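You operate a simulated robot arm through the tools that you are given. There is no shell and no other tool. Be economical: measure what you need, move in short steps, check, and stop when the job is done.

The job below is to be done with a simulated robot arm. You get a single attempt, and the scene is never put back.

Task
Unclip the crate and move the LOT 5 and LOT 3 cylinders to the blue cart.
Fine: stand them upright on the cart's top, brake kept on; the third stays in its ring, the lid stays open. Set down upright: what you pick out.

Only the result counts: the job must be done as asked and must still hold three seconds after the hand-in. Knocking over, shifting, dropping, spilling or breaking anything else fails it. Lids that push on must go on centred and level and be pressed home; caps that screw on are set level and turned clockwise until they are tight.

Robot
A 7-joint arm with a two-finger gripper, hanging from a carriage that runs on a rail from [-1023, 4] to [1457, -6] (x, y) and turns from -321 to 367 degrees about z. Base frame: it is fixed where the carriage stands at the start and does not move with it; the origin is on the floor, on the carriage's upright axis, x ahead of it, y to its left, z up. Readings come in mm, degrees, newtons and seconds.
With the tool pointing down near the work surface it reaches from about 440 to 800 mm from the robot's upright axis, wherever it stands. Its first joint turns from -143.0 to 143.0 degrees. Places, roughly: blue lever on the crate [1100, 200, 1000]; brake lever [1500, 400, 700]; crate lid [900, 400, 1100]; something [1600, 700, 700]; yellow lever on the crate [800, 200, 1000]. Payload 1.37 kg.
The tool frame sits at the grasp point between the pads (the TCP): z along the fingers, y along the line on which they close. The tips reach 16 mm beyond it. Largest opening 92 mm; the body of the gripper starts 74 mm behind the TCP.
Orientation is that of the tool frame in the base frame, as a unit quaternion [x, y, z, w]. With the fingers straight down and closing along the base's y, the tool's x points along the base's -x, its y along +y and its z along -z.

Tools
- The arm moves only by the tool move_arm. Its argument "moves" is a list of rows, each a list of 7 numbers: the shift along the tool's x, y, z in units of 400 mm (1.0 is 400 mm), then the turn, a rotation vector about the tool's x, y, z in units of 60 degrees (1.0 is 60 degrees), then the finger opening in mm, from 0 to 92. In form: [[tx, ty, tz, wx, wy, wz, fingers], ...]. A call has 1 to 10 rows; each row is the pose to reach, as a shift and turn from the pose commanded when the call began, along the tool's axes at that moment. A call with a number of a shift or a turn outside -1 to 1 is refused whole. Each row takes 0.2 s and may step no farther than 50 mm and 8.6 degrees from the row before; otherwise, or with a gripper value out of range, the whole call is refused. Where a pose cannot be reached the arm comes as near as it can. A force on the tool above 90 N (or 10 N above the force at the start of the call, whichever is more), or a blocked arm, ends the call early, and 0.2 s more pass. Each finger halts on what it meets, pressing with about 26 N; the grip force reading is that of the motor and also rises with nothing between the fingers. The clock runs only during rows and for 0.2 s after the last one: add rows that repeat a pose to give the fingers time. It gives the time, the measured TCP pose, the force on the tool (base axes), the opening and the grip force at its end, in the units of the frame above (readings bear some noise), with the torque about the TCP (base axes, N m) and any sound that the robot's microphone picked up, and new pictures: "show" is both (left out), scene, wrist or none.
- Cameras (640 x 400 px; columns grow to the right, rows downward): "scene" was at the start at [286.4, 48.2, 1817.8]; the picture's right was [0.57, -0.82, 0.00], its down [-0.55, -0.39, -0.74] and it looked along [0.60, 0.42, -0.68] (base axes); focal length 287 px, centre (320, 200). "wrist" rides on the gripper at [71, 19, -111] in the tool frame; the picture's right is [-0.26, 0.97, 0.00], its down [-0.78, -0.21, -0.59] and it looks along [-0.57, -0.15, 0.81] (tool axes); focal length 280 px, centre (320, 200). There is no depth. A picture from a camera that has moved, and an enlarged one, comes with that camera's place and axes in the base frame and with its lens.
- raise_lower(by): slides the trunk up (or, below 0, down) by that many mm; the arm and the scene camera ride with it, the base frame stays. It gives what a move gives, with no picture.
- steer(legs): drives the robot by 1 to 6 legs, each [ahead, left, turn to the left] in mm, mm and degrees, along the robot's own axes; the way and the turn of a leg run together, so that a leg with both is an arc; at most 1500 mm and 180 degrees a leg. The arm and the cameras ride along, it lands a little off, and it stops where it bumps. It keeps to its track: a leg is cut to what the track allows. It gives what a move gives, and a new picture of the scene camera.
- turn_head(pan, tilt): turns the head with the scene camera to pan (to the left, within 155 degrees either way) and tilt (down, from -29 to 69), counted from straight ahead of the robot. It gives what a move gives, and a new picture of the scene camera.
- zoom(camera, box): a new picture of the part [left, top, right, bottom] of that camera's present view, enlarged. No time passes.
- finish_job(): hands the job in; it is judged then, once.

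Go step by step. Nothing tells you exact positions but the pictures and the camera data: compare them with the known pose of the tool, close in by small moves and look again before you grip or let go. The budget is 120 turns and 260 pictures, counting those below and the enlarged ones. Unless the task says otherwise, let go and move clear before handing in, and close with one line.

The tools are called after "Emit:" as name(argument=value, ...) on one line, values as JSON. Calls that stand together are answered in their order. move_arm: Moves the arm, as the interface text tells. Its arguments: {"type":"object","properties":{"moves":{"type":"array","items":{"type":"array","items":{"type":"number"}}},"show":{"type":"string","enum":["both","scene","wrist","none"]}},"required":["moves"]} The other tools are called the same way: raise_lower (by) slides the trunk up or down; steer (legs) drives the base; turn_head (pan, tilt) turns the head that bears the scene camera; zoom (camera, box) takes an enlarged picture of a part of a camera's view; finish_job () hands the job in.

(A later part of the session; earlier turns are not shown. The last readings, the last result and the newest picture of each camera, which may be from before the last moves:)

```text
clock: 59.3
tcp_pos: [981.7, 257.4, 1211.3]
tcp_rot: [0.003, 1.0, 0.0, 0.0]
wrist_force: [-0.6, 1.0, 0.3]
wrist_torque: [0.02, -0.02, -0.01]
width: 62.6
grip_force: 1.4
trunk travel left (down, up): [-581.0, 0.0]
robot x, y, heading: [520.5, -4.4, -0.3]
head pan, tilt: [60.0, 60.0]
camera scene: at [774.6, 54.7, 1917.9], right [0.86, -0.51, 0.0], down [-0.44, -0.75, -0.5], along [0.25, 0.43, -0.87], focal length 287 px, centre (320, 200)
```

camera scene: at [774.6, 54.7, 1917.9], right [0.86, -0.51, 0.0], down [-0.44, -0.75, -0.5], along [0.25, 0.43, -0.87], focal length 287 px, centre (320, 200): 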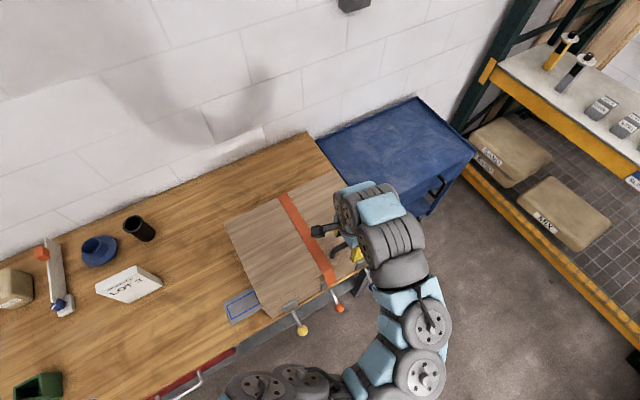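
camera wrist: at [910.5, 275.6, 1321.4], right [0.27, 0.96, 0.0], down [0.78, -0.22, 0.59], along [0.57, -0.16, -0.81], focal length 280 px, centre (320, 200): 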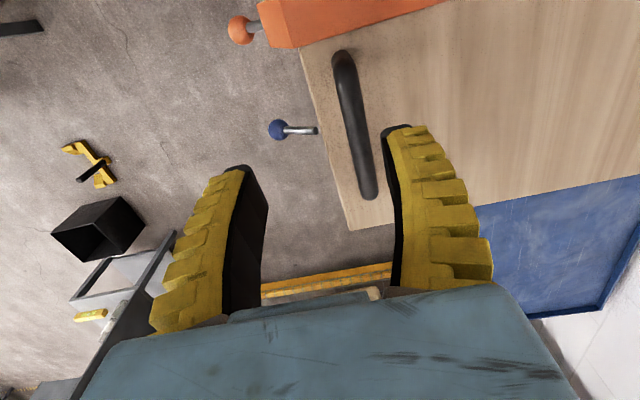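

Re-measured: the handle bar is at y≈280, x 945–1040, z≈1132, and the lid top is at ≈1080. I centre over the bar and check before descending.

Emit:
move_arm(moves=[[0, 0.055, 0.0, 0, 0, 0, 70], [-0.01, 0.055, 0.05, 0, 0, 0, 70], [-0.01, 0.055, 0.1, 0, 0, 0, 70]])

Emit:
zoom(camera="scene", box=[240, 160, 440, 310])

```text
clock: 60.1
tcp_pos: [985.7, 280.2, 1169.4]
tcp_rot: [0.002, 1.0, -0.001, 0.0]
wrist_force: [-0.1, 0.4, 0.5]
wrist_torque: [0.01, 0.03, 0.01]
width: 71.9
grip_force: 1.6
trunk travel left (down, up): [-581.0, 0.0]
robot x, y, heading: [522.9, -2.8, -0.5]
head pan, tilt: [60.0, 60.0]
camera scene: at [774.5, 54.7, 1917.9], right [0.86, -0.5, 0.0], down [-0.44, -0.75, -0.5], along [0.25, 0.43, -0.87], focal length 287 px, centre (320, 200)
camera wrist: at [915.3, 297.9, 1279.3], right [0.27, 0.96, 0.0], down [0.78, -0.21, 0.59], along [0.57, -0.16, -0.81], focal length 280 px, centre (320, 200)
```

scene: 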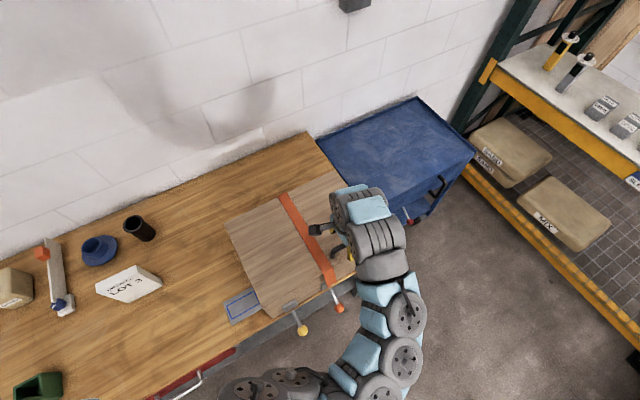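
wrist: 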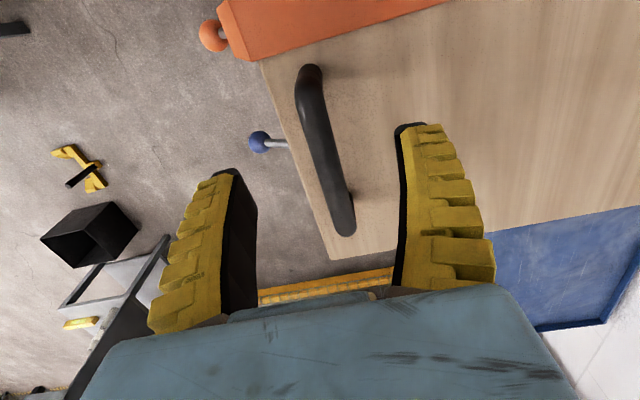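

```text
2.67 times, centred on (340, 235) of scene
camera zoom: at [774.5, 54.7, 1917.9], right [0.86, -0.5, 0.0], down [-0.44, -0.75, -0.5], along [0.25, 0.43, -0.87], focal length 766 px, centre (267, 107)
```

zoom: 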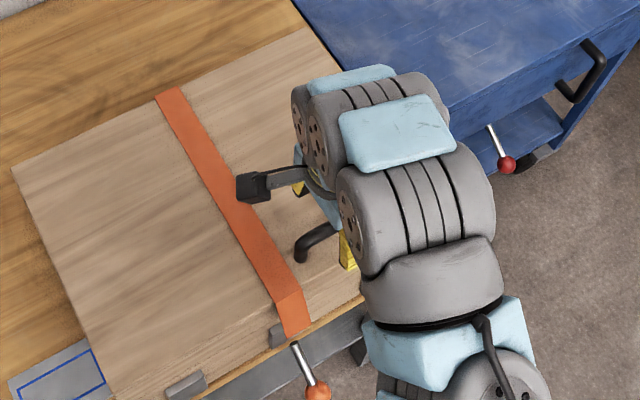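

The bar lies between the fingers. I descend onto it and close.

Emit:
move_arm(moves=[[0, 0, 0.05, 0, 0, 0, 70], [0, 0, 0.095, 0, 0, 0, 70], [0, 0, 0.095, 0, 0, 0, 0], [0, 0, 0.095, 0, 0, 0, 0], [0, 0, 0.095, 0, 0, 0, 0]], show="wrist")

```text
clock: 61.3
tcp_pos: [986.2, 280.9, 1130.6]
tcp_rot: [0.003, 1.0, 0.0, 0.0]
wrist_force: [1.9, 5.3, 1.5]
wrist_torque: [0.02, -0.2, 0.01]
width: 10.1
grip_force: 27.7
trunk travel left (down, up): [-581.0, 0.0]
robot x, y, heading: [523.4, 1.4, -0.3]
head pan, tilt: [60.0, 60.0]
camera wrist: at [916.1, 299.3, 1240.5], right [0.27, 0.96, 0.0], down [0.78, -0.22, 0.59], along [0.57, -0.16, -0.81], focal length 280 px, centre (320, 200)
```

wrist: 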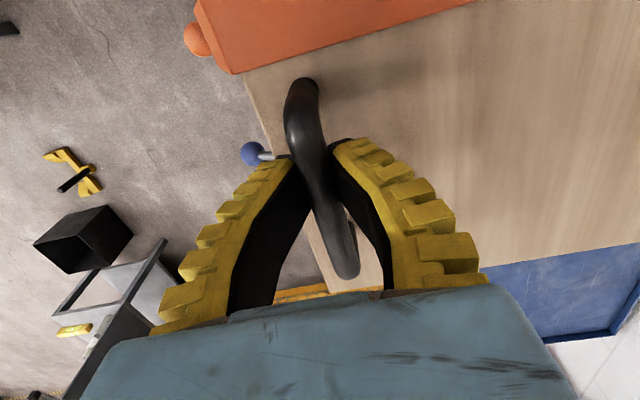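

Gripped. I first lift by about 5° along the hinge arc and check the force.

Emit:
move_arm(moves=[[0, 0.012, -0.025, 0, 0, 0, 0], [0, 0.034, -0.06, 0, 0, 0, 0]])

```text
clock: 61.9
tcp_pos: [985.1, 290.5, 1153.0]
tcp_rot: [0.004, 1.0, -0.001, 0.0]
wrist_force: [8.4, -1.4, -3.2]
wrist_torque: [-0.09, -0.1, -0.01]
width: 8.9
grip_force: 27.9
trunk travel left (down, up): [-581.0, 0.0]
robot x, y, heading: [524.5, -3.2, -0.4]
head pan, tilt: [60.0, 60.0]
camera scene: at [774.9, 54.5, 1918.1], right [0.86, -0.51, 0.0], down [-0.44, -0.75, -0.5], along [0.25, 0.43, -0.87], focal length 287 px, centre (320, 200)
camera wrist: at [916.2, 310.0, 1262.8], right [0.27, 0.96, 0.0], down [0.78, -0.22, 0.59], along [0.57, -0.16, -0.81], focal length 280 px, centre (320, 200)
```

scene: 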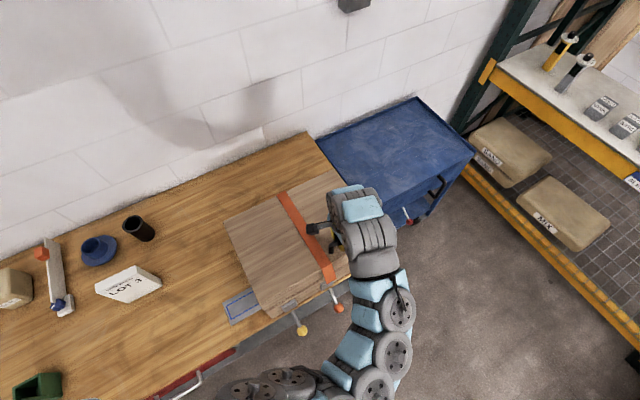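
wrist: 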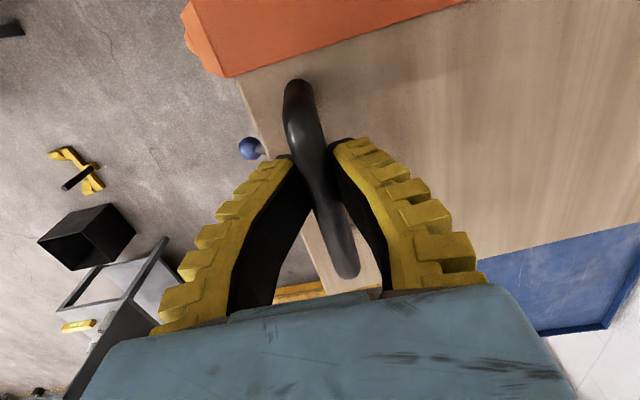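

The lid rises freely. I continue along the arc to about 40°.

Emit:
move_arm(moves=[[0, 0.04, -0.057, 0, 0, 0, 0], [0, 0.084, -0.111, 0, 0, 0, 0], [0, 0.1325, -0.16, 0, 0, 0, 0], [0, 0.1855, -0.205, 0, 0, 0, 0], [0, 0.242, -0.245, 0, 0, 0, 0], [0, 0.302, -0.28, 0, 0, 0, 0], [0, 0.3645, -0.31, 0, 0, 0, 0]])

```text
clock: 63.5
tcp_pos: [977.8, 417.9, 1225.5]
tcp_rot: [0.008, 1.0, 0.006, 0.008]
wrist_force: [45.2, -15.5, 21.8]
wrist_torque: [0.27, 1.5, 1.14]
width: 0.0
grip_force: 28.2
out of reach, approached as far as the arm can: row 3, 4, 5, 6, 7
trunk travel left (down, up): [-581.0, 0.0]
robot x, y, heading: [522.3, 0.1, -0.2]
head pan, tilt: [60.0, 60.0]
camera scene: at [777.4, 53.8, 1919.6], right [0.86, -0.51, 0.01], down [-0.44, -0.75, -0.5], along [0.26, 0.43, -0.86], focal length 287 px, centre (320, 200)
camera wrist: at [906.5, 435.8, 1334.6], right [0.28, 0.96, 0.02], down [0.77, -0.23, 0.6], along [0.58, -0.15, -0.8], focal length 280 px, centre (320, 200)
```

scene: 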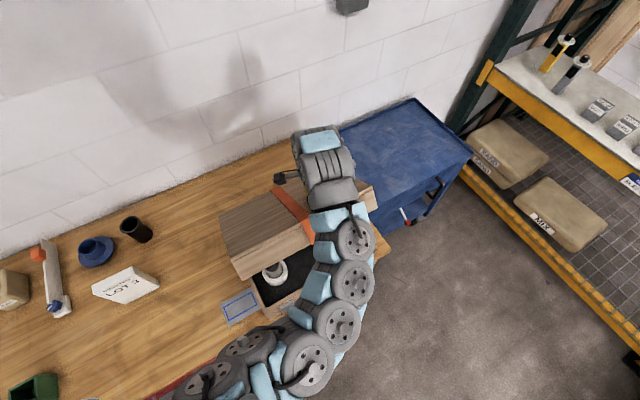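
wrist: 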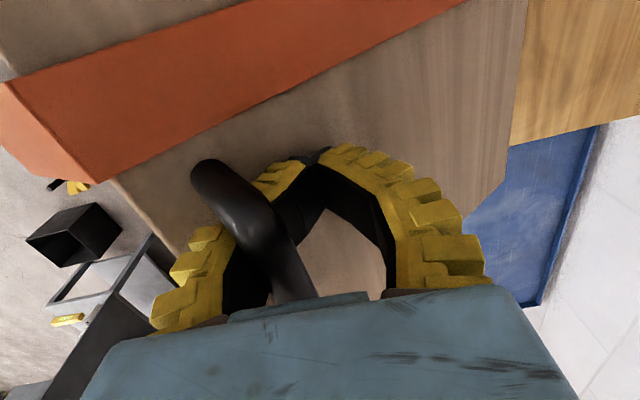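

The bar slid up between the fingers, which have closed beneath it, so it is caged and the lid is held at about 38°. I check whether the side force relaxes.

Emit:
move_arm(moves=[[0, 0, 0, 0, 0, 0, 0], [0, 0, 0, 0, 0, 0, 0]], show="none")

Emit:
zoom(camera="scene", box=[210, 120, 410, 330])

```text
clock: 64.1
tcp_pos: [977.1, 419.0, 1225.6]
tcp_rot: [0.007, 1.0, 0.005, 0.008]
wrist_force: [57.9, -18.7, 27.7]
wrist_torque: [0.07, 2.09, 1.64]
width: 1.4
grip_force: 28.2
trunk travel left (down, up): [-581.0, 0.0]
robot x, y, heading: [521.0, -1.9, -0.5]
head pan, tilt: [60.0, 60.0]
```

```text
1.90 times, centred on (310, 225) of scene
camera zoom: at [777.4, 54.2, 1919.9], right [0.86, -0.51, 0.01], down [-0.43, -0.75, -0.5], along [0.26, 0.43, -0.86], focal length 547 px, centre (339, 152)
```

zoom: 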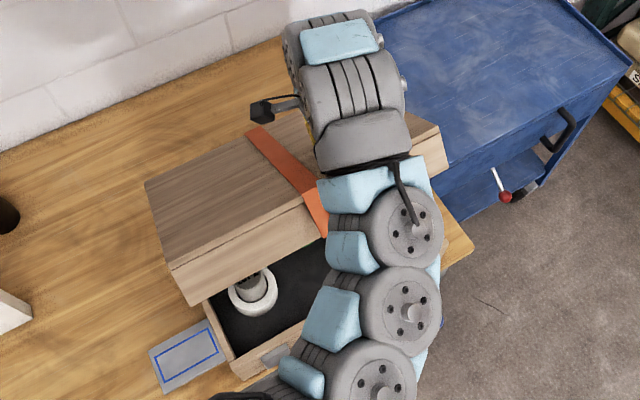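

The side force suggests a finger presses on the handle's left leg. I shift +x by ~15 mm and see.

Emit:
move_arm(moves=[[-0.02, 0, 0, 0, 0, 0, 0], [-0.04, 0, 0, 0, 0, 0, 0]], show="wrist")

```text
clock: 64.7
tcp_pos: [976.9, 423.6, 1220.1]
tcp_rot: [0.0, 1.0, 0.001, -0.002]
wrist_force: [-4.4, -18.2, 32.1]
wrist_torque: [0.74, -0.21, -0.34]
width: 3.8
grip_force: 28.0
trunk travel left (down, up): [-581.0, 0.0]
robot x, y, heading: [522.8, -2.8, -0.1]
head pan, tilt: [60.0, 60.0]
camera wrist: at [907.7, 441.0, 1330.3], right [0.26, 0.97, 0.0], down [0.78, -0.21, 0.59], along [0.57, -0.15, -0.81], focal length 280 px, centre (320, 200)
```

wrist: 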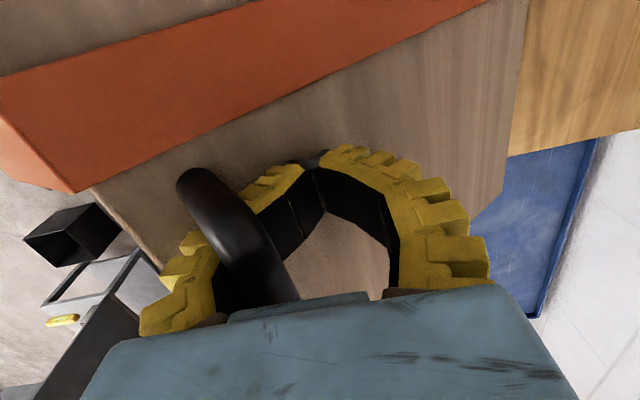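

Side force is gone. I go on along the arc (mostly +y) in small steps.

Emit:
move_arm(moves=[[0, 0.03, -0.02, 0, 0, 0, 0], [0, 0.06, -0.035, 0, 0, 0, 0], [0, 0.1, -0.05, 0, 0, 0, 0]])

```text
clock: 65.5
tcp_pos: [981.8, 467.9, 1235.6]
tcp_rot: [0.001, 1.0, 0.001, 0.0]
wrist_force: [-19.5, -13.4, 38.7]
wrist_torque: [0.75, -0.95, -0.65]
width: 0.2
grip_force: 27.7
out of reach, approached as far as the arm can: row 1, 2, 3
trunk travel left (down, up): [-581.0, 0.0]
robot x, y, heading: [526.5, -4.2, -0.4]
head pan, tilt: [60.0, 60.0]
camera scene: at [774.5, 55.0, 1917.8], right [0.86, -0.5, 0.0], down [-0.44, -0.75, -0.5], along [0.25, 0.43, -0.87], focal length 287 px, centre (320, 200)
camera wrist: at [912.5, 485.8, 1345.8], right [0.26, 0.96, 0.0], down [0.78, -0.21, 0.59], along [0.57, -0.15, -0.81], focal length 280 px, centre (320, 200)
```

scene: 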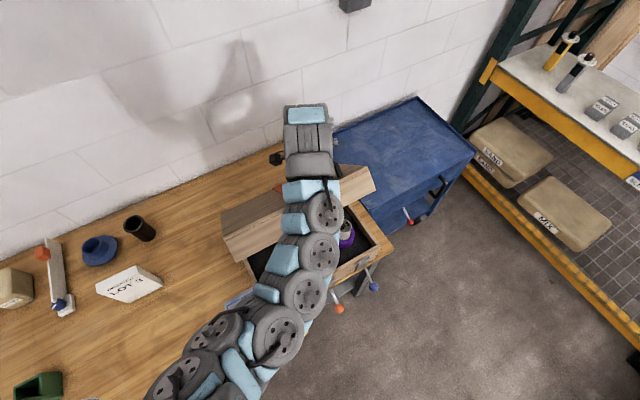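
wrist: 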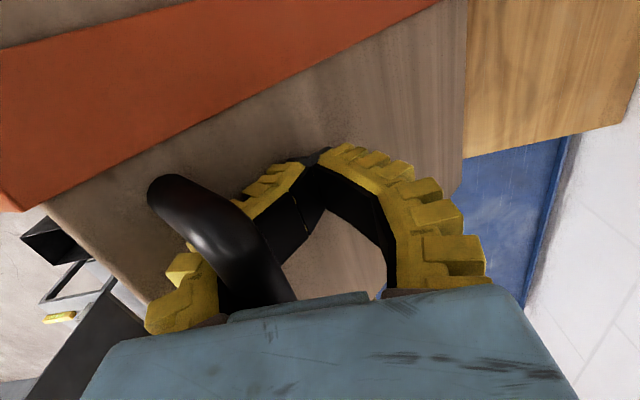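

It works; the lid is near 48°. I continue mainly in +y.

Emit:
move_arm(moves=[[0, 0.04, -0.01, 0, 0, 0, 0], [0, 0.08, -0.02, 0, 0, 0, 0], [0, 0.12, -0.025, 0, 0, 0, 0], [0, 0.16, -0.03, 0, 0, 0, 0], [0, 0.2, -0.03, 0, 0, 0, 0]])

```text
clock: 66.7
tcp_pos: [982.5, 544.8, 1246.7]
tcp_rot: [0.002, 1.0, -0.001, -0.001]
wrist_force: [0.0, -0.9, -0.4]
wrist_torque: [0.04, 0.01, -0.03]
width: 0.2
grip_force: 28.0
trunk travel left (down, up): [-581.0, 0.0]
robot x, y, heading: [525.1, -0.9, -0.4]
head pan, tilt: [60.0, 60.0]
camera scene: at [774.5, 54.8, 1917.6], right [0.86, -0.5, 0.0], down [-0.44, -0.75, -0.5], along [0.25, 0.43, -0.87], focal length 287 px, centre (320, 200)
camera wrist: at [912.8, 563.4, 1357.1], right [0.27, 0.96, 0.0], down [0.78, -0.21, 0.59], along [0.57, -0.16, -0.81], focal length 280 px, centre (320, 200)
```

scene: 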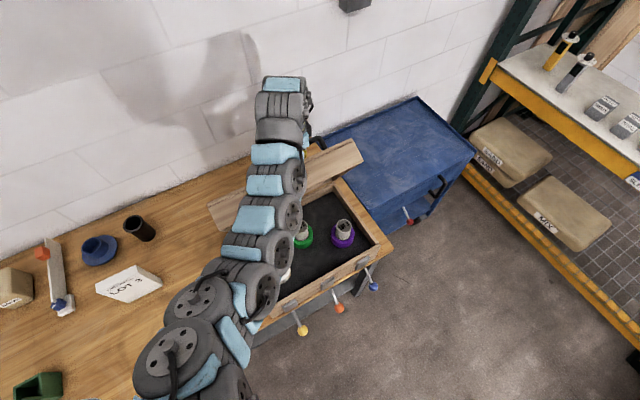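
wrist: 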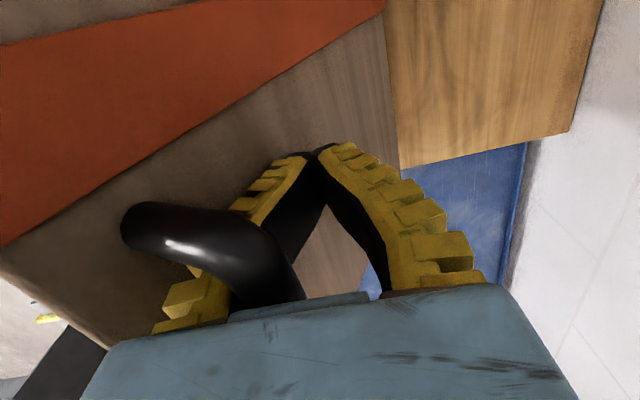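

Lid is at ≈62° with no load. I continue the arc over the top.

Emit:
move_arm(moves=[[0, 0.05, 0.0, 0, 0, 0, 0], [0, 0.1, 0.005, 0, 0, 0, 0], [0, 0.15, 0.01, 0, 0, 0, 0], [0, 0.2, 0.02, 0, 0, 0, 0], [0, 0.25, 0.035, 0, 0, 0, 0]])

```text
clock: 67.9
tcp_pos: [976.7, 626.6, 1237.8]
tcp_rot: [0.002, 1.0, 0.0, 0.0]
wrist_force: [1.5, 0.7, 0.8]
wrist_torque: [-0.06, 0.09, 0.03]
width: 0.0
grip_force: 27.2
out of reach, approached as far as the arm can: row 5
trunk travel left (down, up): [-581.0, 0.0]
robot x, y, heading: [521.8, -3.4, -0.2]
head pan, tilt: [60.0, 60.0]
camera scene: at [774.6, 54.7, 1917.9], right [0.86, -0.5, 0.0], down [-0.44, -0.75, -0.5], along [0.25, 0.43, -0.87], focal length 287 px, centre (320, 200)
camera wrist: at [908.3, 644.5, 1347.8], right [0.27, 0.96, 0.0], down [0.78, -0.21, 0.59], along [0.57, -0.16, -0.81], focal length 280 px, centre (320, 200)
```

scene: 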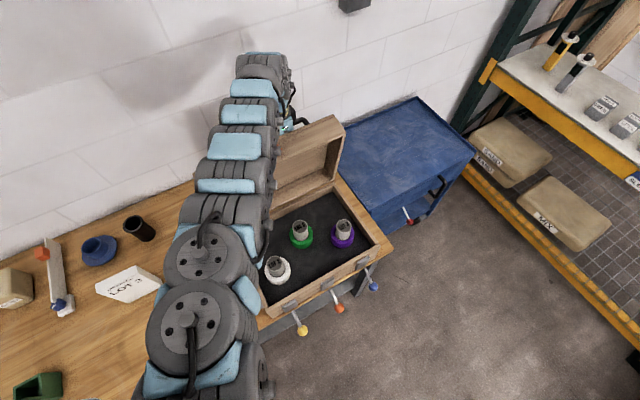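
wrist: 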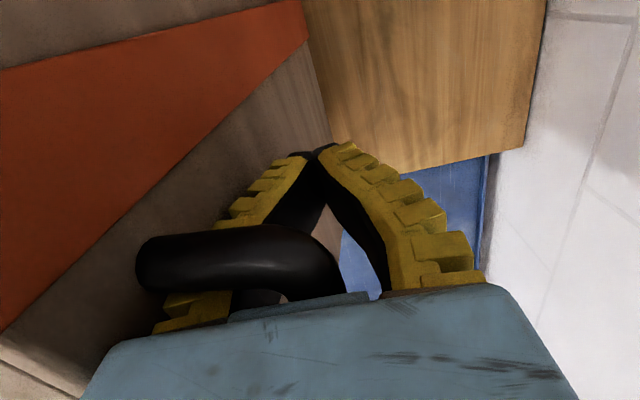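

I can see three cylinders: white, green and purple rings. The lid is at about 75°, near balance; I try to take it slightly further with a lower z.

Emit:
move_arm(moves=[[0, 0.01, 0.02, 0, 0, 0, 0], [0, 0.03, 0.04, 0, 0, 0, 0], [0.01, 0.05, 0.055, 0, 0, 0, 0], [0.01, 0.07, 0.07, 0, 0, 0, 0]], show="both")

Emit:
zoom(camera="scene", box=[200, 40, 440, 320])

```text
clock: 68.9
tcp_pos: [978.1, 639.7, 1231.4]
tcp_rot: [0.004, 1.0, 0.006, 0.005]
wrist_force: [22.6, 20.4, 70.8]
wrist_torque: [-1.75, 2.6, 0.04]
width: 0.0
grip_force: 27.6
out of reach, approached as far as the arm can: row 1, 2, 3, 4
trunk travel left (down, up): [-581.0, 0.0]
robot x, y, heading: [522.3, -0.4, -0.2]
head pan, tilt: [60.0, 60.0]
camera scene: at [776.7, 57.0, 1920.5], right [0.86, -0.51, 0.0], down [-0.43, -0.74, -0.51], along [0.26, 0.44, -0.86], focal length 287 px, centre (320, 200)
camera wrist: at [907.9, 656.3, 1341.2], right [0.27, 0.96, 0.02], down [0.77, -0.23, 0.59], along [0.58, -0.15, -0.8], focal length 280 px, centre (320, 200)
```

scene: 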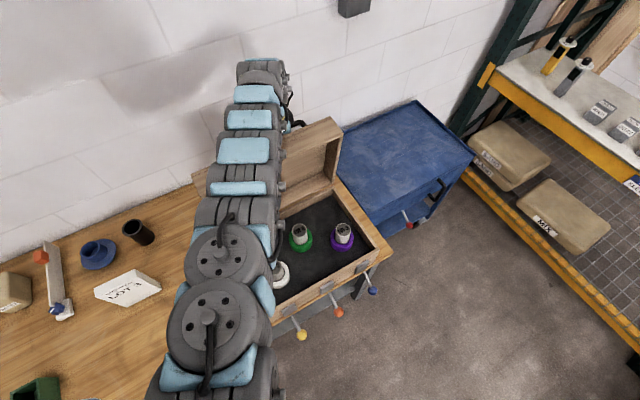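
wrist: 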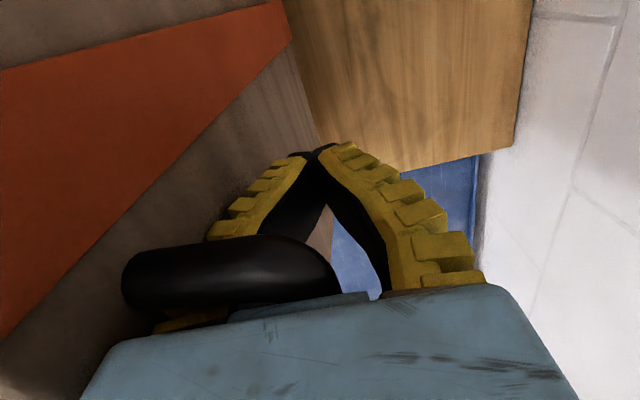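

```text
1.43 times, centred on (320, 180) of scene
camera zoom: at [776.7, 57.0, 1920.5], right [0.86, -0.51, 0.0], down [-0.43, -0.74, -0.51], along [0.26, 0.44, -0.86], focal length 410 px, centre (320, 229)
```

zoom: 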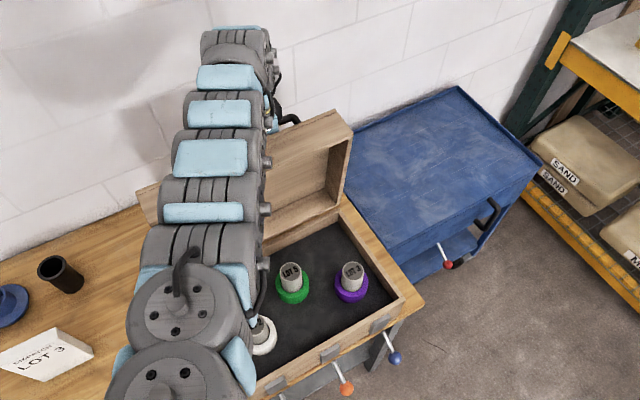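

The lid is past the hinge vertical, so it should fall open by itself. I ease the pressure and open the fingers to see whether it stays.

Emit:
move_arm(moves=[[0, -0.01, -0.02, 0, 0, 0, 0], [0, -0.01, -0.02, 0, 0, 0, 25], [0, -0.01, -0.02, 0, 0, 0, 45], [0, -0.01, -0.02, 0, 0, 0, 45]])

Emit:
zoom(camera="scene", box=[260, 110, 400, 300])

```text
clock: 69.9
tcp_pos: [977.8, 629.3, 1234.4]
tcp_rot: [0.004, 1.0, 0.001, 0.004]
wrist_force: [44.9, 21.1, 33.3]
wrist_torque: [1.97, 3.27, 1.27]
width: 23.4
grip_force: 0.0
trunk travel left (down, up): [-581.0, 0.0]
robot x, y, heading: [523.1, -2.7, -0.3]
head pan, tilt: [60.0, 60.0]
camera scene: at [776.8, 56.2, 1919.6], right [0.86, -0.51, 0.0], down [-0.43, -0.74, -0.51], along [0.26, 0.44, -0.86], focal length 287 px, centre (320, 200)
camera wrist: at [907.9, 647.7, 1343.7], right [0.27, 0.96, 0.01], down [0.77, -0.22, 0.59], along [0.57, -0.16, -0.8], focal length 280 px, centre (320, 200)
```

scene: 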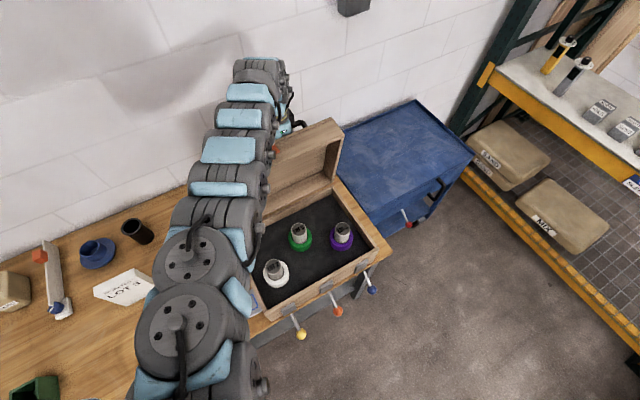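
wrist: 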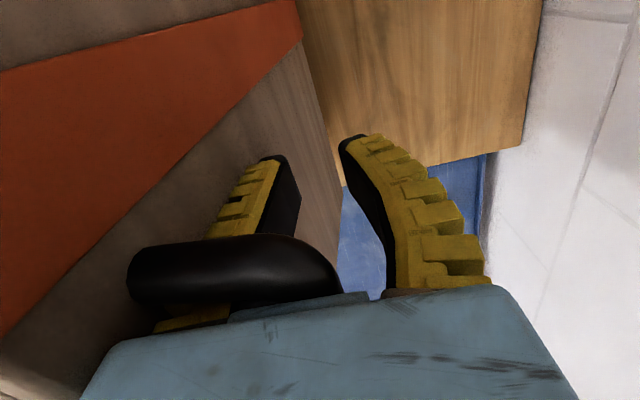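

```text
2.11 times, centred on (330, 205) of scene
camera zoom: at [776.8, 56.2, 1919.6], right [0.86, -0.51, 0.0], down [-0.43, -0.74, -0.51], along [0.26, 0.44, -0.86], focal length 605 px, centre (299, 190)
```

zoom: 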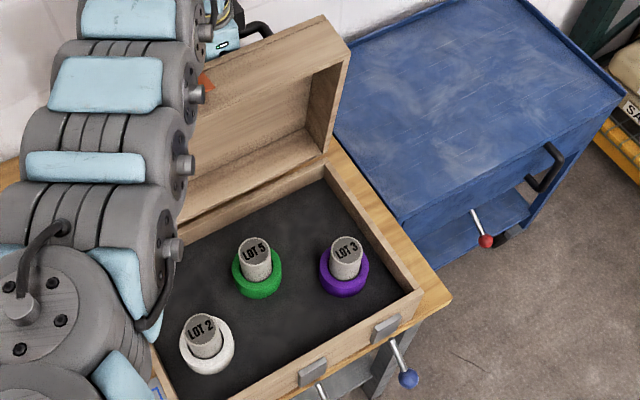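

LOT 5 is green, LOT 3 purple, LOT 2 (white) stays. I shift +x off the handle leg and nudge +y to settle the lid past balance.

Emit:
move_arm(moves=[[-0.02, 0.01, 0, 0, 0, 0, 45], [-0.035, 0.02, -0.01, 0, 0, 0, 45], [-0.035, 0.02, -0.03, 0, 0, 0, 45]])

```text
clock: 70.7
tcp_pos: [978.1, 629.8, 1235.6]
tcp_rot: [0.0, 1.0, 0.0, -0.001]
wrist_force: [6.1, 16.0, 15.3]
wrist_torque: [2.03, -0.37, 0.96]
width: 24.2
grip_force: 0.1
out of reach, approached as far as the arm can: row 2, 3
trunk travel left (down, up): [-581.0, 0.0]
robot x, y, heading: [518.6, -2.3, -0.5]
head pan, tilt: [60.0, 60.0]
camera scene: at [774.7, 55.9, 1918.3], right [0.86, -0.5, 0.0], down [-0.44, -0.75, -0.5], along [0.25, 0.43, -0.86], focal length 287 px, centre (320, 200)
camera wrist: at [908.1, 647.8, 1344.3], right [0.26, 0.96, 0.0], down [0.78, -0.21, 0.59], along [0.57, -0.16, -0.81], focal length 280 px, centre (320, 200)
```

scene: 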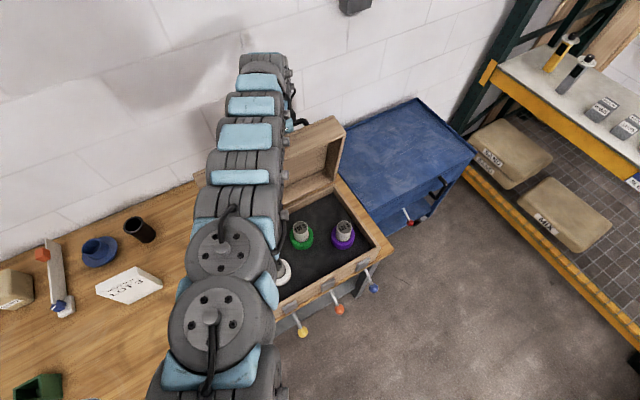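
wrist: 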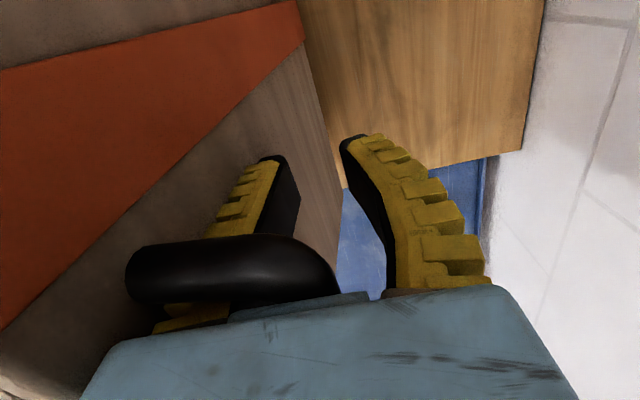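

The lid surface blocks the finger and the reach is at its limit. I ratchet: drive the carriage +25 mm (fingers have slack between the handle legs), then pull the arm back −x.

Emit:
steer(legs=[[25, 0, 0]])

Emit:
move_arm(moves=[[0.02, 0, 0, 0, 0, 0, 40], [0.05, 0.01, 0, 0, 0, 0, 40]], show="wrist")

```text
clock: 71.5
tcp_pos: [993.7, 634.6, 1235.9]
tcp_rot: [-0.001, 1.0, 0.004, -0.005]
wrist_force: [-59.1, 14.0, 48.6]
wrist_torque: [-1.33, -5.19, -0.5]
width: 46.5
grip_force: 0.7
trunk travel left (down, up): [-581.0, 0.0]
robot x, y, heading: [550.1, -1.5, -0.4]
head pan, tilt: [60.0, 60.0]
camera scene: at [798.2, 56.7, 1917.6], right [0.86, -0.5, -0.01], down [-0.44, -0.75, -0.5], along [0.25, 0.44, -0.86], focal length 287 px, centre (320, 200)
```

scene: 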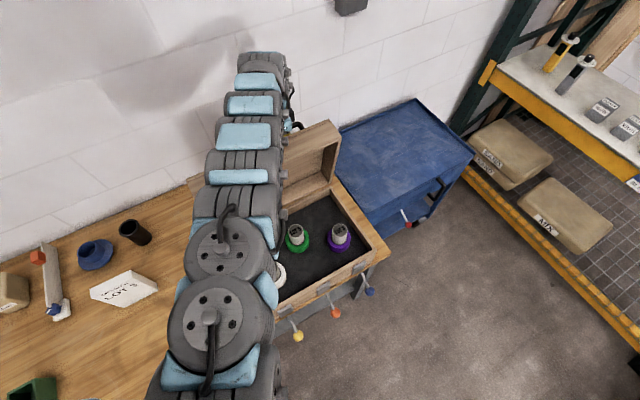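

```text
clock: 72.1
tcp_pos: [982.0, 634.3, 1235.2]
tcp_rot: [-0.001, 1.0, 0.002, -0.002]
wrist_force: [14.4, 3.0, 9.4]
wrist_torque: [-0.22, 0.76, 0.22]
width: 42.6
grip_force: 1.5
trunk travel left (down, up): [-581.0, 0.0]
robot x, y, heading: [545.4, -3.0, -0.5]
head pan, tilt: [60.0, 60.0]
camera wrist: at [912.0, 651.9, 1345.5], right [0.26, 0.97, 0.0], down [0.78, -0.21, 0.59], along [0.57, -0.15, -0.81], focal length 280 px, centre (320, 200)
```

wrist: 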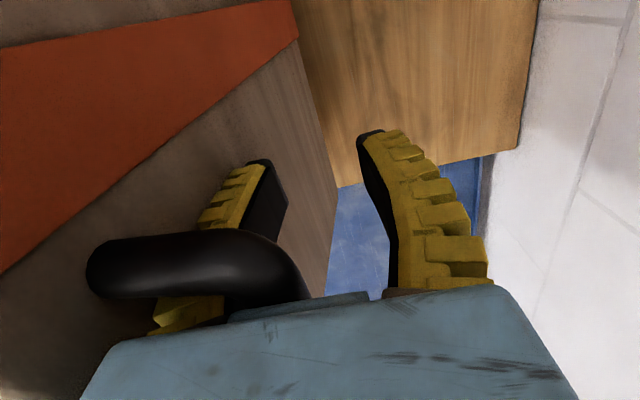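

That helped. I ratchet again and push +y with the finger behind the bar.

Emit:
steer(legs=[[22, 0, 0]])

Emit:
move_arm(moves=[[0.03, 0, 0, 0, 0, 0, 40], [0.05, 0.02, 0, 0, 0, 0, 40], [0.05, 0.04, 0, 0, 0, 0, 40], [0.05, 0.06, 0, 0, 0, 0, 40]], show="both")

```text
clock: 72.9
tcp_pos: [994.7, 637.1, 1234.9]
tcp_rot: [-0.004, 1.0, 0.003, -0.005]
wrist_force: [-26.1, 7.2, 20.9]
wrist_torque: [-0.6, -2.36, -0.16]
width: 42.3
grip_force: 2.1
trunk travel left (down, up): [-581.0, 0.0]
robot x, y, heading: [569.9, -3.7, 0.1]
head pan, tilt: [60.0, 60.0]
camera scene: at [820.7, 56.1, 1917.7], right [0.86, -0.5, 0.0], down [-0.44, -0.75, -0.5], along [0.25, 0.43, -0.87], focal length 287 px, centre (320, 200)
```

scene: 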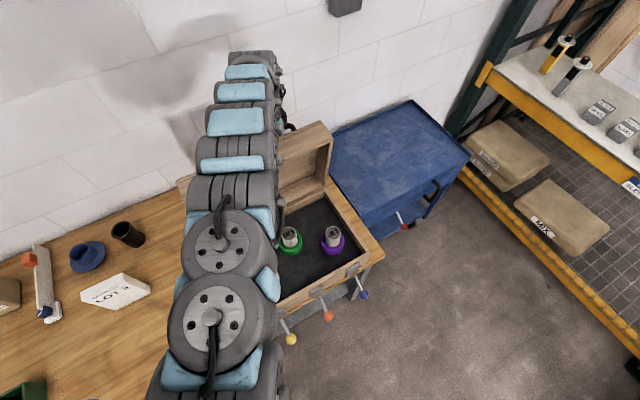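

```text
clock: 73.9
tcp_pos: [977.8, 654.1, 1234.7]
tcp_rot: [-0.002, 1.0, 0.002, -0.002]
wrist_force: [8.1, -0.7, -5.3]
wrist_torque: [0.19, 0.35, 0.27]
width: 43.3
grip_force: 2.0
out of reach, approached as far as the arm can: row 4
trunk travel left (down, up): [-581.0, 0.0]
robot x, y, heading: [570.8, -3.7, -0.2]
head pan, tilt: [60.0, 60.0]
camera scene: at [821.7, 55.1, 1917.9], right [0.86, -0.5, 0.0], down [-0.43, -0.75, -0.5], along [0.25, 0.43, -0.87], focal length 287 px, centre (320, 200)
camera wrist: at [908.2, 670.0, 1344.8], right [0.26, 0.97, 0.0], down [0.78, -0.21, 0.58], along [0.57, -0.15, -0.81], focal length 280 px, centre (320, 200)
```

scene: 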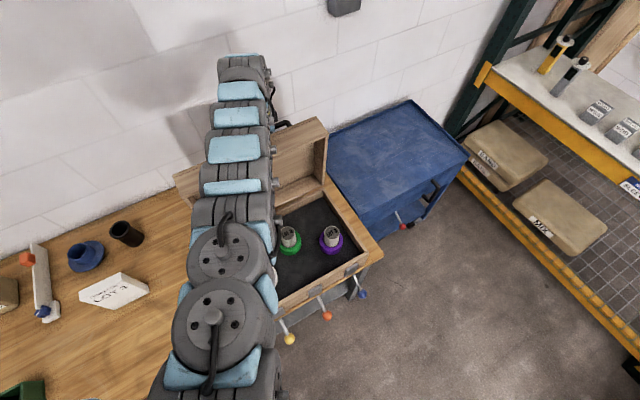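
wrist: 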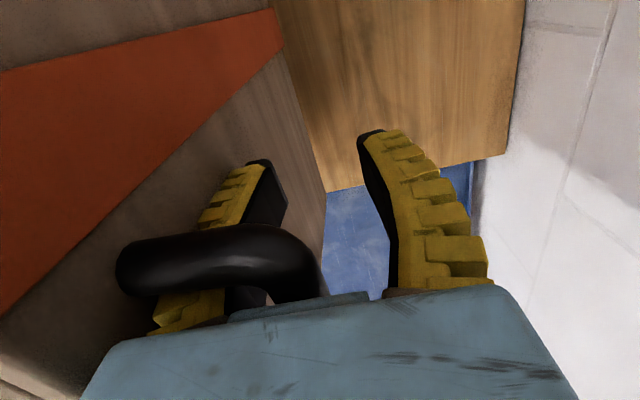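

The lid is now close to vertical with little force. One more ratchet to get well past balance.

Emit:
steer(legs=[[25, 0, 0]])

Emit:
move_arm(moves=[[0.03, 0, 0, 0, 0, 0, 40], [0.055, 0.02, 0, 0, 0, 0, 40], [0.055, 0.04, 0, 0, 0, 0, 40], [0.055, 0.06, 0, 0, 0, 0, 40]], show="both")

```text
clock: 74.8
tcp_pos: [1000.3, 653.5, 1235.5]
tcp_rot: [-0.003, 1.0, 0.002, -0.003]
wrist_force: [1.3, 0.0, -0.6]
wrist_torque: [-0.04, 0.05, 0.01]
width: 42.7
grip_force: 3.1
trunk travel left (down, up): [-581.0, 0.0]
robot x, y, heading: [598.9, -4.0, -0.1]
head pan, tilt: [60.0, 60.0]
camera scene: at [846.7, 55.2, 1917.9], right [0.86, -0.5, 0.0], down [-0.43, -0.75, -0.5], along [0.25, 0.43, -0.87], focal length 287 px, centre (320, 200)
```

scene: 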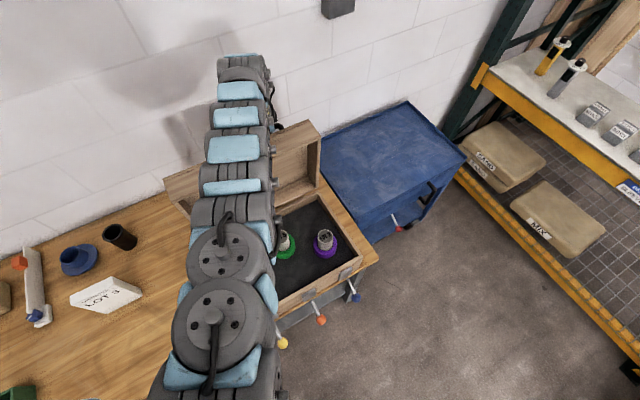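

```text
clock: 75.8
tcp_pos: [978.1, 663.0, 1235.0]
tcp_rot: [-0.003, 1.0, 0.002, -0.004]
wrist_force: [0.0, 0.5, 0.5]
wrist_torque: [-0.02, 0.02, -0.02]
width: 43.1
grip_force: 2.1
out of reach, approached as far as the arm can: row 3, 4
trunk travel left (down, up): [-581.0, 0.0]
robot x, y, heading: [594.8, -2.4, -0.2]
head pan, tilt: [60.0, 60.0]
camera scene: at [846.7, 55.2, 1917.9], right [0.86, -0.5, 0.0], down [-0.43, -0.75, -0.5], along [0.25, 0.43, -0.87], focal length 287 px, centre (320, 200)
camera wrist: at [909.0, 678.8, 1345.6], right [0.26, 0.97, 0.0], down [0.79, -0.21, 0.58], along [0.56, -0.15, -0.81], focal length 280 px, centre (320, 200)
```

scene: 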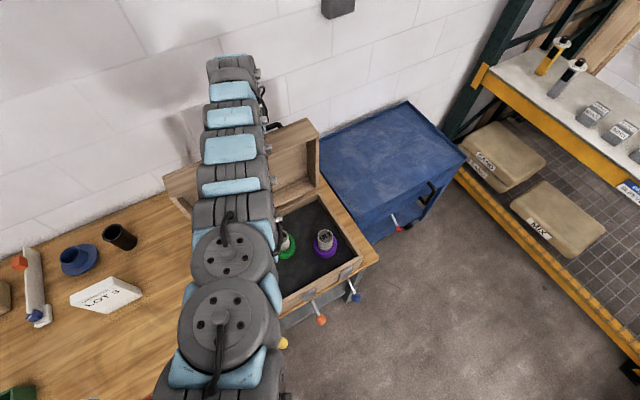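
wrist: 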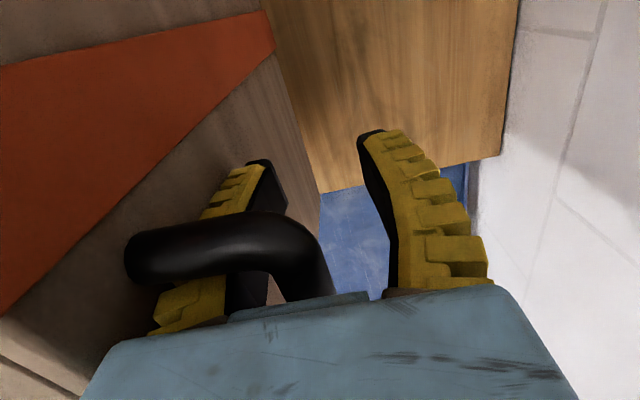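

No force remains — the lid stands on its own. I withdraw straight up.

Emit:
move_arm(moves=[[0, -0.01, -0.05, 0, 0, 0, 40], [0, -0.01, -0.1, 0, 0, 0, 40], [0, -0.01, -0.15, 0, 0, 0, 40], [0, -0.01, -0.2, 0, 0, 0, 40]])

```text
clock: 76.8
tcp_pos: [978.6, 656.8, 1313.4]
tcp_rot: [-0.004, 1.0, 0.001, -0.003]
wrist_force: [1.1, 0.6, -0.2]
wrist_torque: [-0.01, 0.07, 0.04]
width: 42.8
grip_force: 2.2
trunk travel left (down, up): [-581.0, 0.0]
robot x, y, heading: [596.2, 0.2, 0.0]
head pan, tilt: [60.0, 60.0]
camera scene: at [846.7, 55.2, 1917.9], right [0.86, -0.5, 0.0], down [-0.43, -0.75, -0.5], along [0.25, 0.43, -0.87], focal length 287 px, centre (320, 200)
camera wrist: at [910.2, 674.1, 1423.6], right [0.26, 0.97, 0.0], down [0.79, -0.21, 0.58], along [0.56, -0.15, -0.81], focal length 280 px, centre (320, 200)
```

scene: 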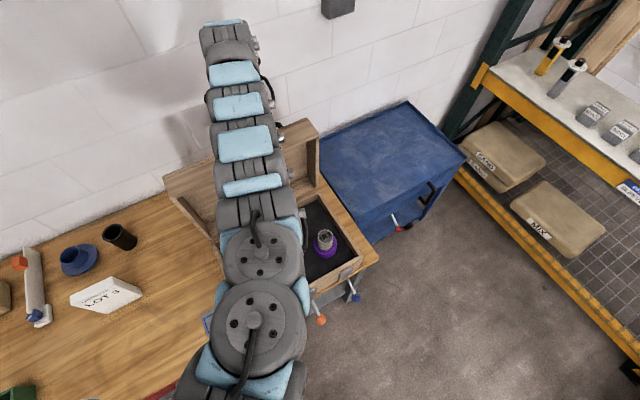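
wrist: 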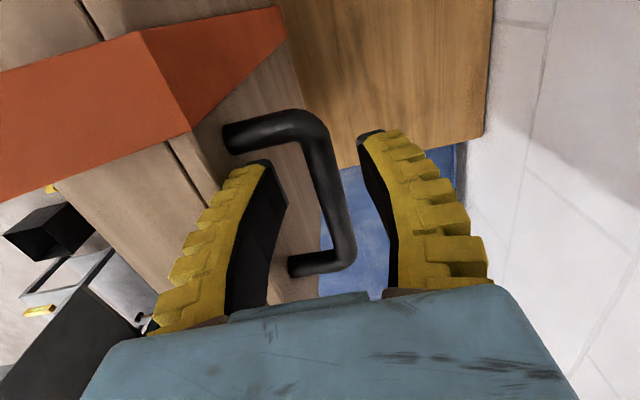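

The lid stays. I rise further and then move away over its edge.

Emit:
move_arm(moves=[[0, 0, -0.08, 0, 0, 0, 40], [0, 0, -0.16, 0, 0, 0, 40], [0, 0, -0.22, 0, 0, 0, 40], [0, -0.08, -0.25, 0, 0, 0, 40], [0, -0.18, -0.25, 0, 0, 0, 40], [0, -0.28, -0.25, 0, 0, 0, 40], [0, -0.38, -0.25, 0, 0, 0, 40]])

```text
clock: 78.3
tcp_pos: [981.5, 564.4, 1411.5]
tcp_rot: [-0.003, 1.0, 0.002, -0.003]
wrist_force: [-0.9, 0.5, 0.3]
wrist_torque: [0.02, 0.0, 0.01]
width: 43.2
grip_force: 2.6
out of reach, approached as far as the arm can: row 6, 7
trunk travel left (down, up): [-581.0, 0.0]
robot x, y, heading: [596.4, -4.9, -0.2]
head pan, tilt: [60.0, 60.0]
camera scene: at [846.7, 55.1, 1917.9], right [0.86, -0.5, 0.0], down [-0.43, -0.75, -0.5], along [0.25, 0.43, -0.87], focal length 287 px, centre (320, 200)
camera wrist: at [911.8, 581.7, 1521.9], right [0.26, 0.97, 0.0], down [0.79, -0.21, 0.58], along [0.56, -0.15, -0.81], focal length 280 px, centre (320, 200)
```

scene: 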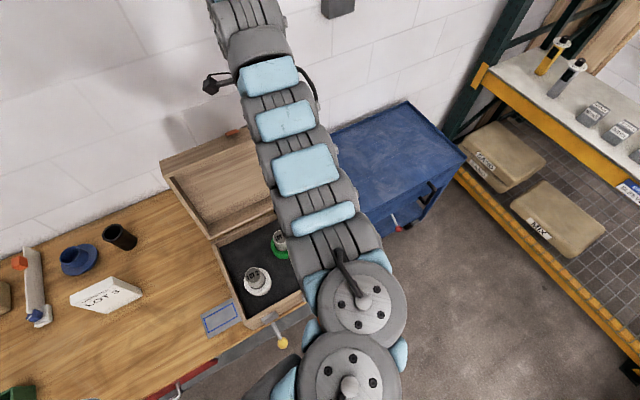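
wrist: 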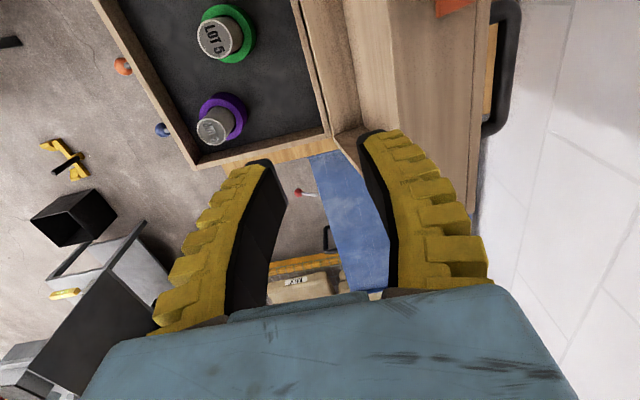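

The lid stays open. I back the carriage to give the arm room, then come over LOT 5 (roughly (918,430)) at a safe height.

Emit:
steer(legs=[[-250, 0, 0]])

Emit:
move_arm(moves=[[-0.1, -0.03, 0, 0, 0, 0, 70], [-0.2, -0.08, 0, 0, 0, 0, 70], [-0.3, -0.14, 0, 0, 0, 0, 70], [-0.4, -0.22, 0.0, 0, 0, 0, 70], [-0.47, -0.3, 0.0, 0, 0, 0, 70], [-0.47, -0.33, 0.1, 0, 0, 0, 70], [-0.47, -0.33, 0.2, 0, 0, 0, 70], [-0.47, -0.33, 0.3, 0, 0, 0, 70]])

```text
clock: 80.2
tcp_pos: [729.3, 569.0, 1411.7]
tcp_rot: [-0.007, 1.0, 0.001, -0.004]
wrist_force: [0.0, -0.2, -1.0]
wrist_torque: [-0.03, 0.0, 0.0]
width: 43.5
grip_force: 2.3
trunk travel left (down, up): [-581.0, 0.0]
robot x, y, heading: [346.1, -2.0, 0.5]
head pan, tilt: [60.0, 60.0]
camera scene: at [598.2, 57.8, 1917.9], right [0.87, -0.5, 0.0], down [-0.43, -0.75, -0.5], along [0.25, 0.43, -0.87], focal length 287 px, centre (320, 200)
```

scene: 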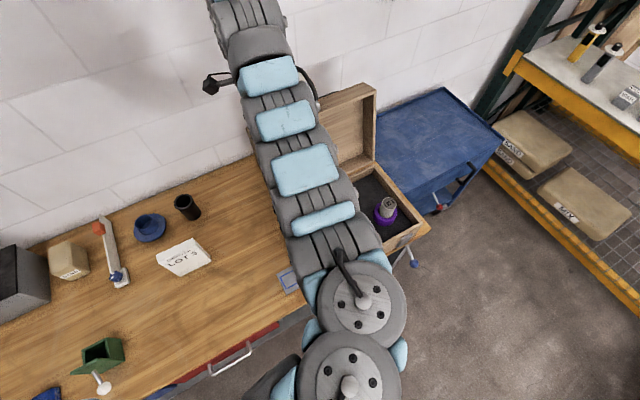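

```text
refused: row 4 steps farther than a row can; nothing moved
```

Emit:
move_arm(moves=[[-0.1, -0.03, 0, 0, 0, 0, 70], [-0.2, -0.08, 0, 0, 0, 0, 70], [-0.3, -0.14, 0, 0, 0, 0, 70], [-0.38, -0.21, 0.0, 0, 0, 0, 70], [-0.45, -0.28, 0.0, 0, 0, 0, 70], [-0.47, -0.33, 0.1, 0, 0, 0, 70], [-0.47, -0.33, 0.2, 0, 0, 0, 70], [-0.47, -0.33, 0.3, 0, 0, 0, 70]])

```text
clock: 82.0
tcp_pos: [921.1, 438.3, 1289.2]
tcp_rot: [-0.007, 1.0, 0.001, -0.004]
wrist_force: [0.4, 0.2, 0.4]
wrist_torque: [-0.04, 0.0, 0.03]
width: 72.0
grip_force: 1.6
trunk travel left (down, up): [-581.0, 0.0]
robot x, y, heading: [348.9, -2.2, -0.2]
head pan, tilt: [60.0, 60.0]
camera scene: at [598.2, 57.8, 1917.9], right [0.87, -0.5, 0.0], down [-0.43, -0.75, -0.5], along [0.25, 0.43, -0.87], focal length 287 px, centre (320, 200)
camera wrist: at [852.0, 455.6, 1399.1], right [0.25, 0.97, 0.0], down [0.79, -0.2, 0.58], along [0.56, -0.15, -0.81], focal length 280 px, centre (320, 200)
```

scene: 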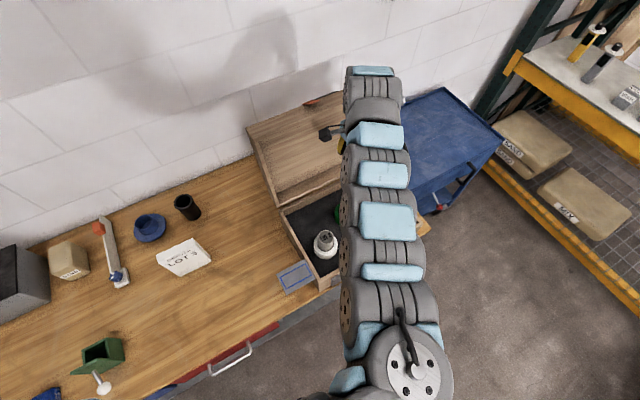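
wrist: 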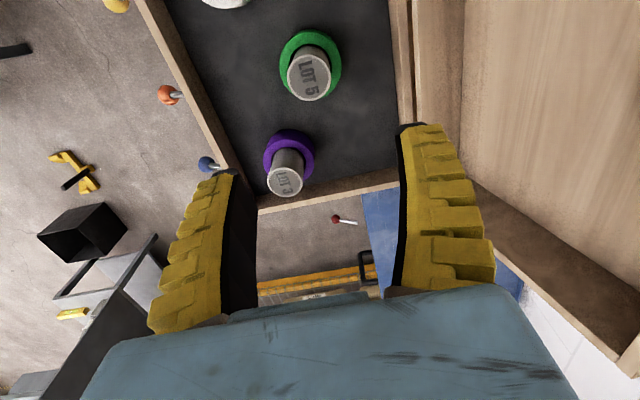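

LOT 5's top is near (916,422,≈1050), LOT 3's near (1045,351). I align over LOT 5 and descend partway.

Emit:
move_arm(moves=[[0.01, -0.04, 0.1, 0, 0, 0, 85], [0.01, -0.04, 0.2, 0, 0, 0, 85], [0.01, -0.04, 0.3, 0, 0, 0, 85], [0.01, -0.04, 0.4, 0, 0, 0, 85]], show="both")

```text
clock: 83.0
tcp_pos: [914.1, 425.0, 1129.5]
tcp_rot: [-0.006, 1.0, 0.002, -0.003]
wrist_force: [0.0, 0.3, 0.1]
wrist_torque: [0.02, 0.03, 0.01]
width: 86.0
grip_force: 1.3
trunk travel left (down, up): [-581.0, 0.0]
robot x, y, heading: [346.0, -4.1, 0.2]
head pan, tilt: [60.0, 60.0]
camera scene: at [598.3, 57.7, 1917.9], right [0.87, -0.5, 0.0], down [-0.43, -0.75, -0.5], along [0.25, 0.43, -0.87], focal length 287 px, centre (320, 200)
camera wrist: at [844.7, 441.1, 1239.3], right [0.25, 0.97, 0.0], down [0.79, -0.2, 0.58], along [0.57, -0.14, -0.81], focal length 280 px, centre (320, 200)
```

scene: 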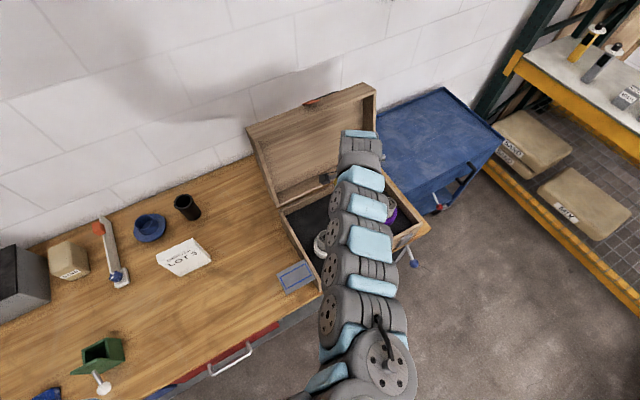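
wrist: 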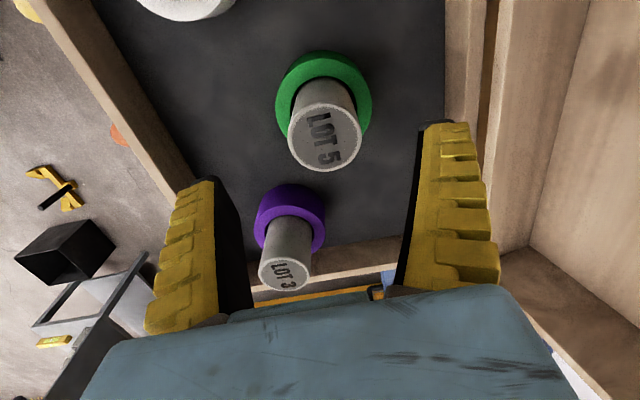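

Refined: LOT 5 axis ≈(914,428), top ≈1074, ring top ≈970. I descend to grip about 35 mm below its top.

Emit:
move_arm(moves=[[0, 0.008, 0.06, 0, 0, 0, 86], [0, 0.008, 0.12, 0, 0, 0, 86], [0, 0.008, 0.18, 0, 0, 0, 86], [0, 0.008, 0.22, 0, 0, 0, 86]], show="wrist")

```text
clock: 84.0
tcp_pos: [912.2, 427.1, 1041.1]
tcp_rot: [-0.007, 1.0, 0.001, -0.003]
wrist_force: [1.0, -0.7, -0.2]
wrist_torque: [-0.02, 0.02, -0.01]
width: 86.5
grip_force: 0.8
trunk travel left (down, up): [-581.0, 0.0]
robot x, y, heading: [347.3, -0.1, 0.2]
head pan, tilt: [60.0, 60.0]
camera wrist: at [843.5, 442.9, 1151.5], right [0.25, 0.97, 0.0], down [0.79, -0.2, 0.58], along [0.57, -0.15, -0.81], focal length 280 px, centre (320, 200)
```

wrist: 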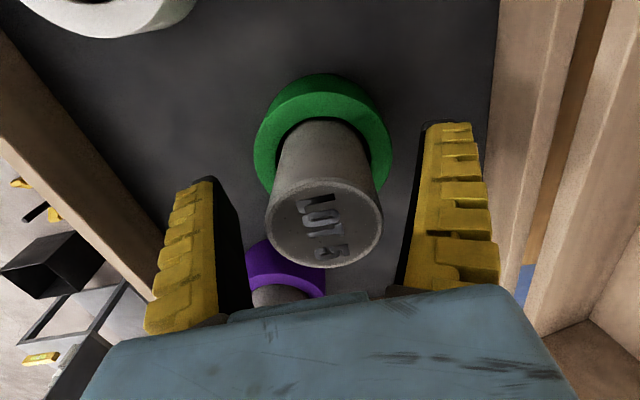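

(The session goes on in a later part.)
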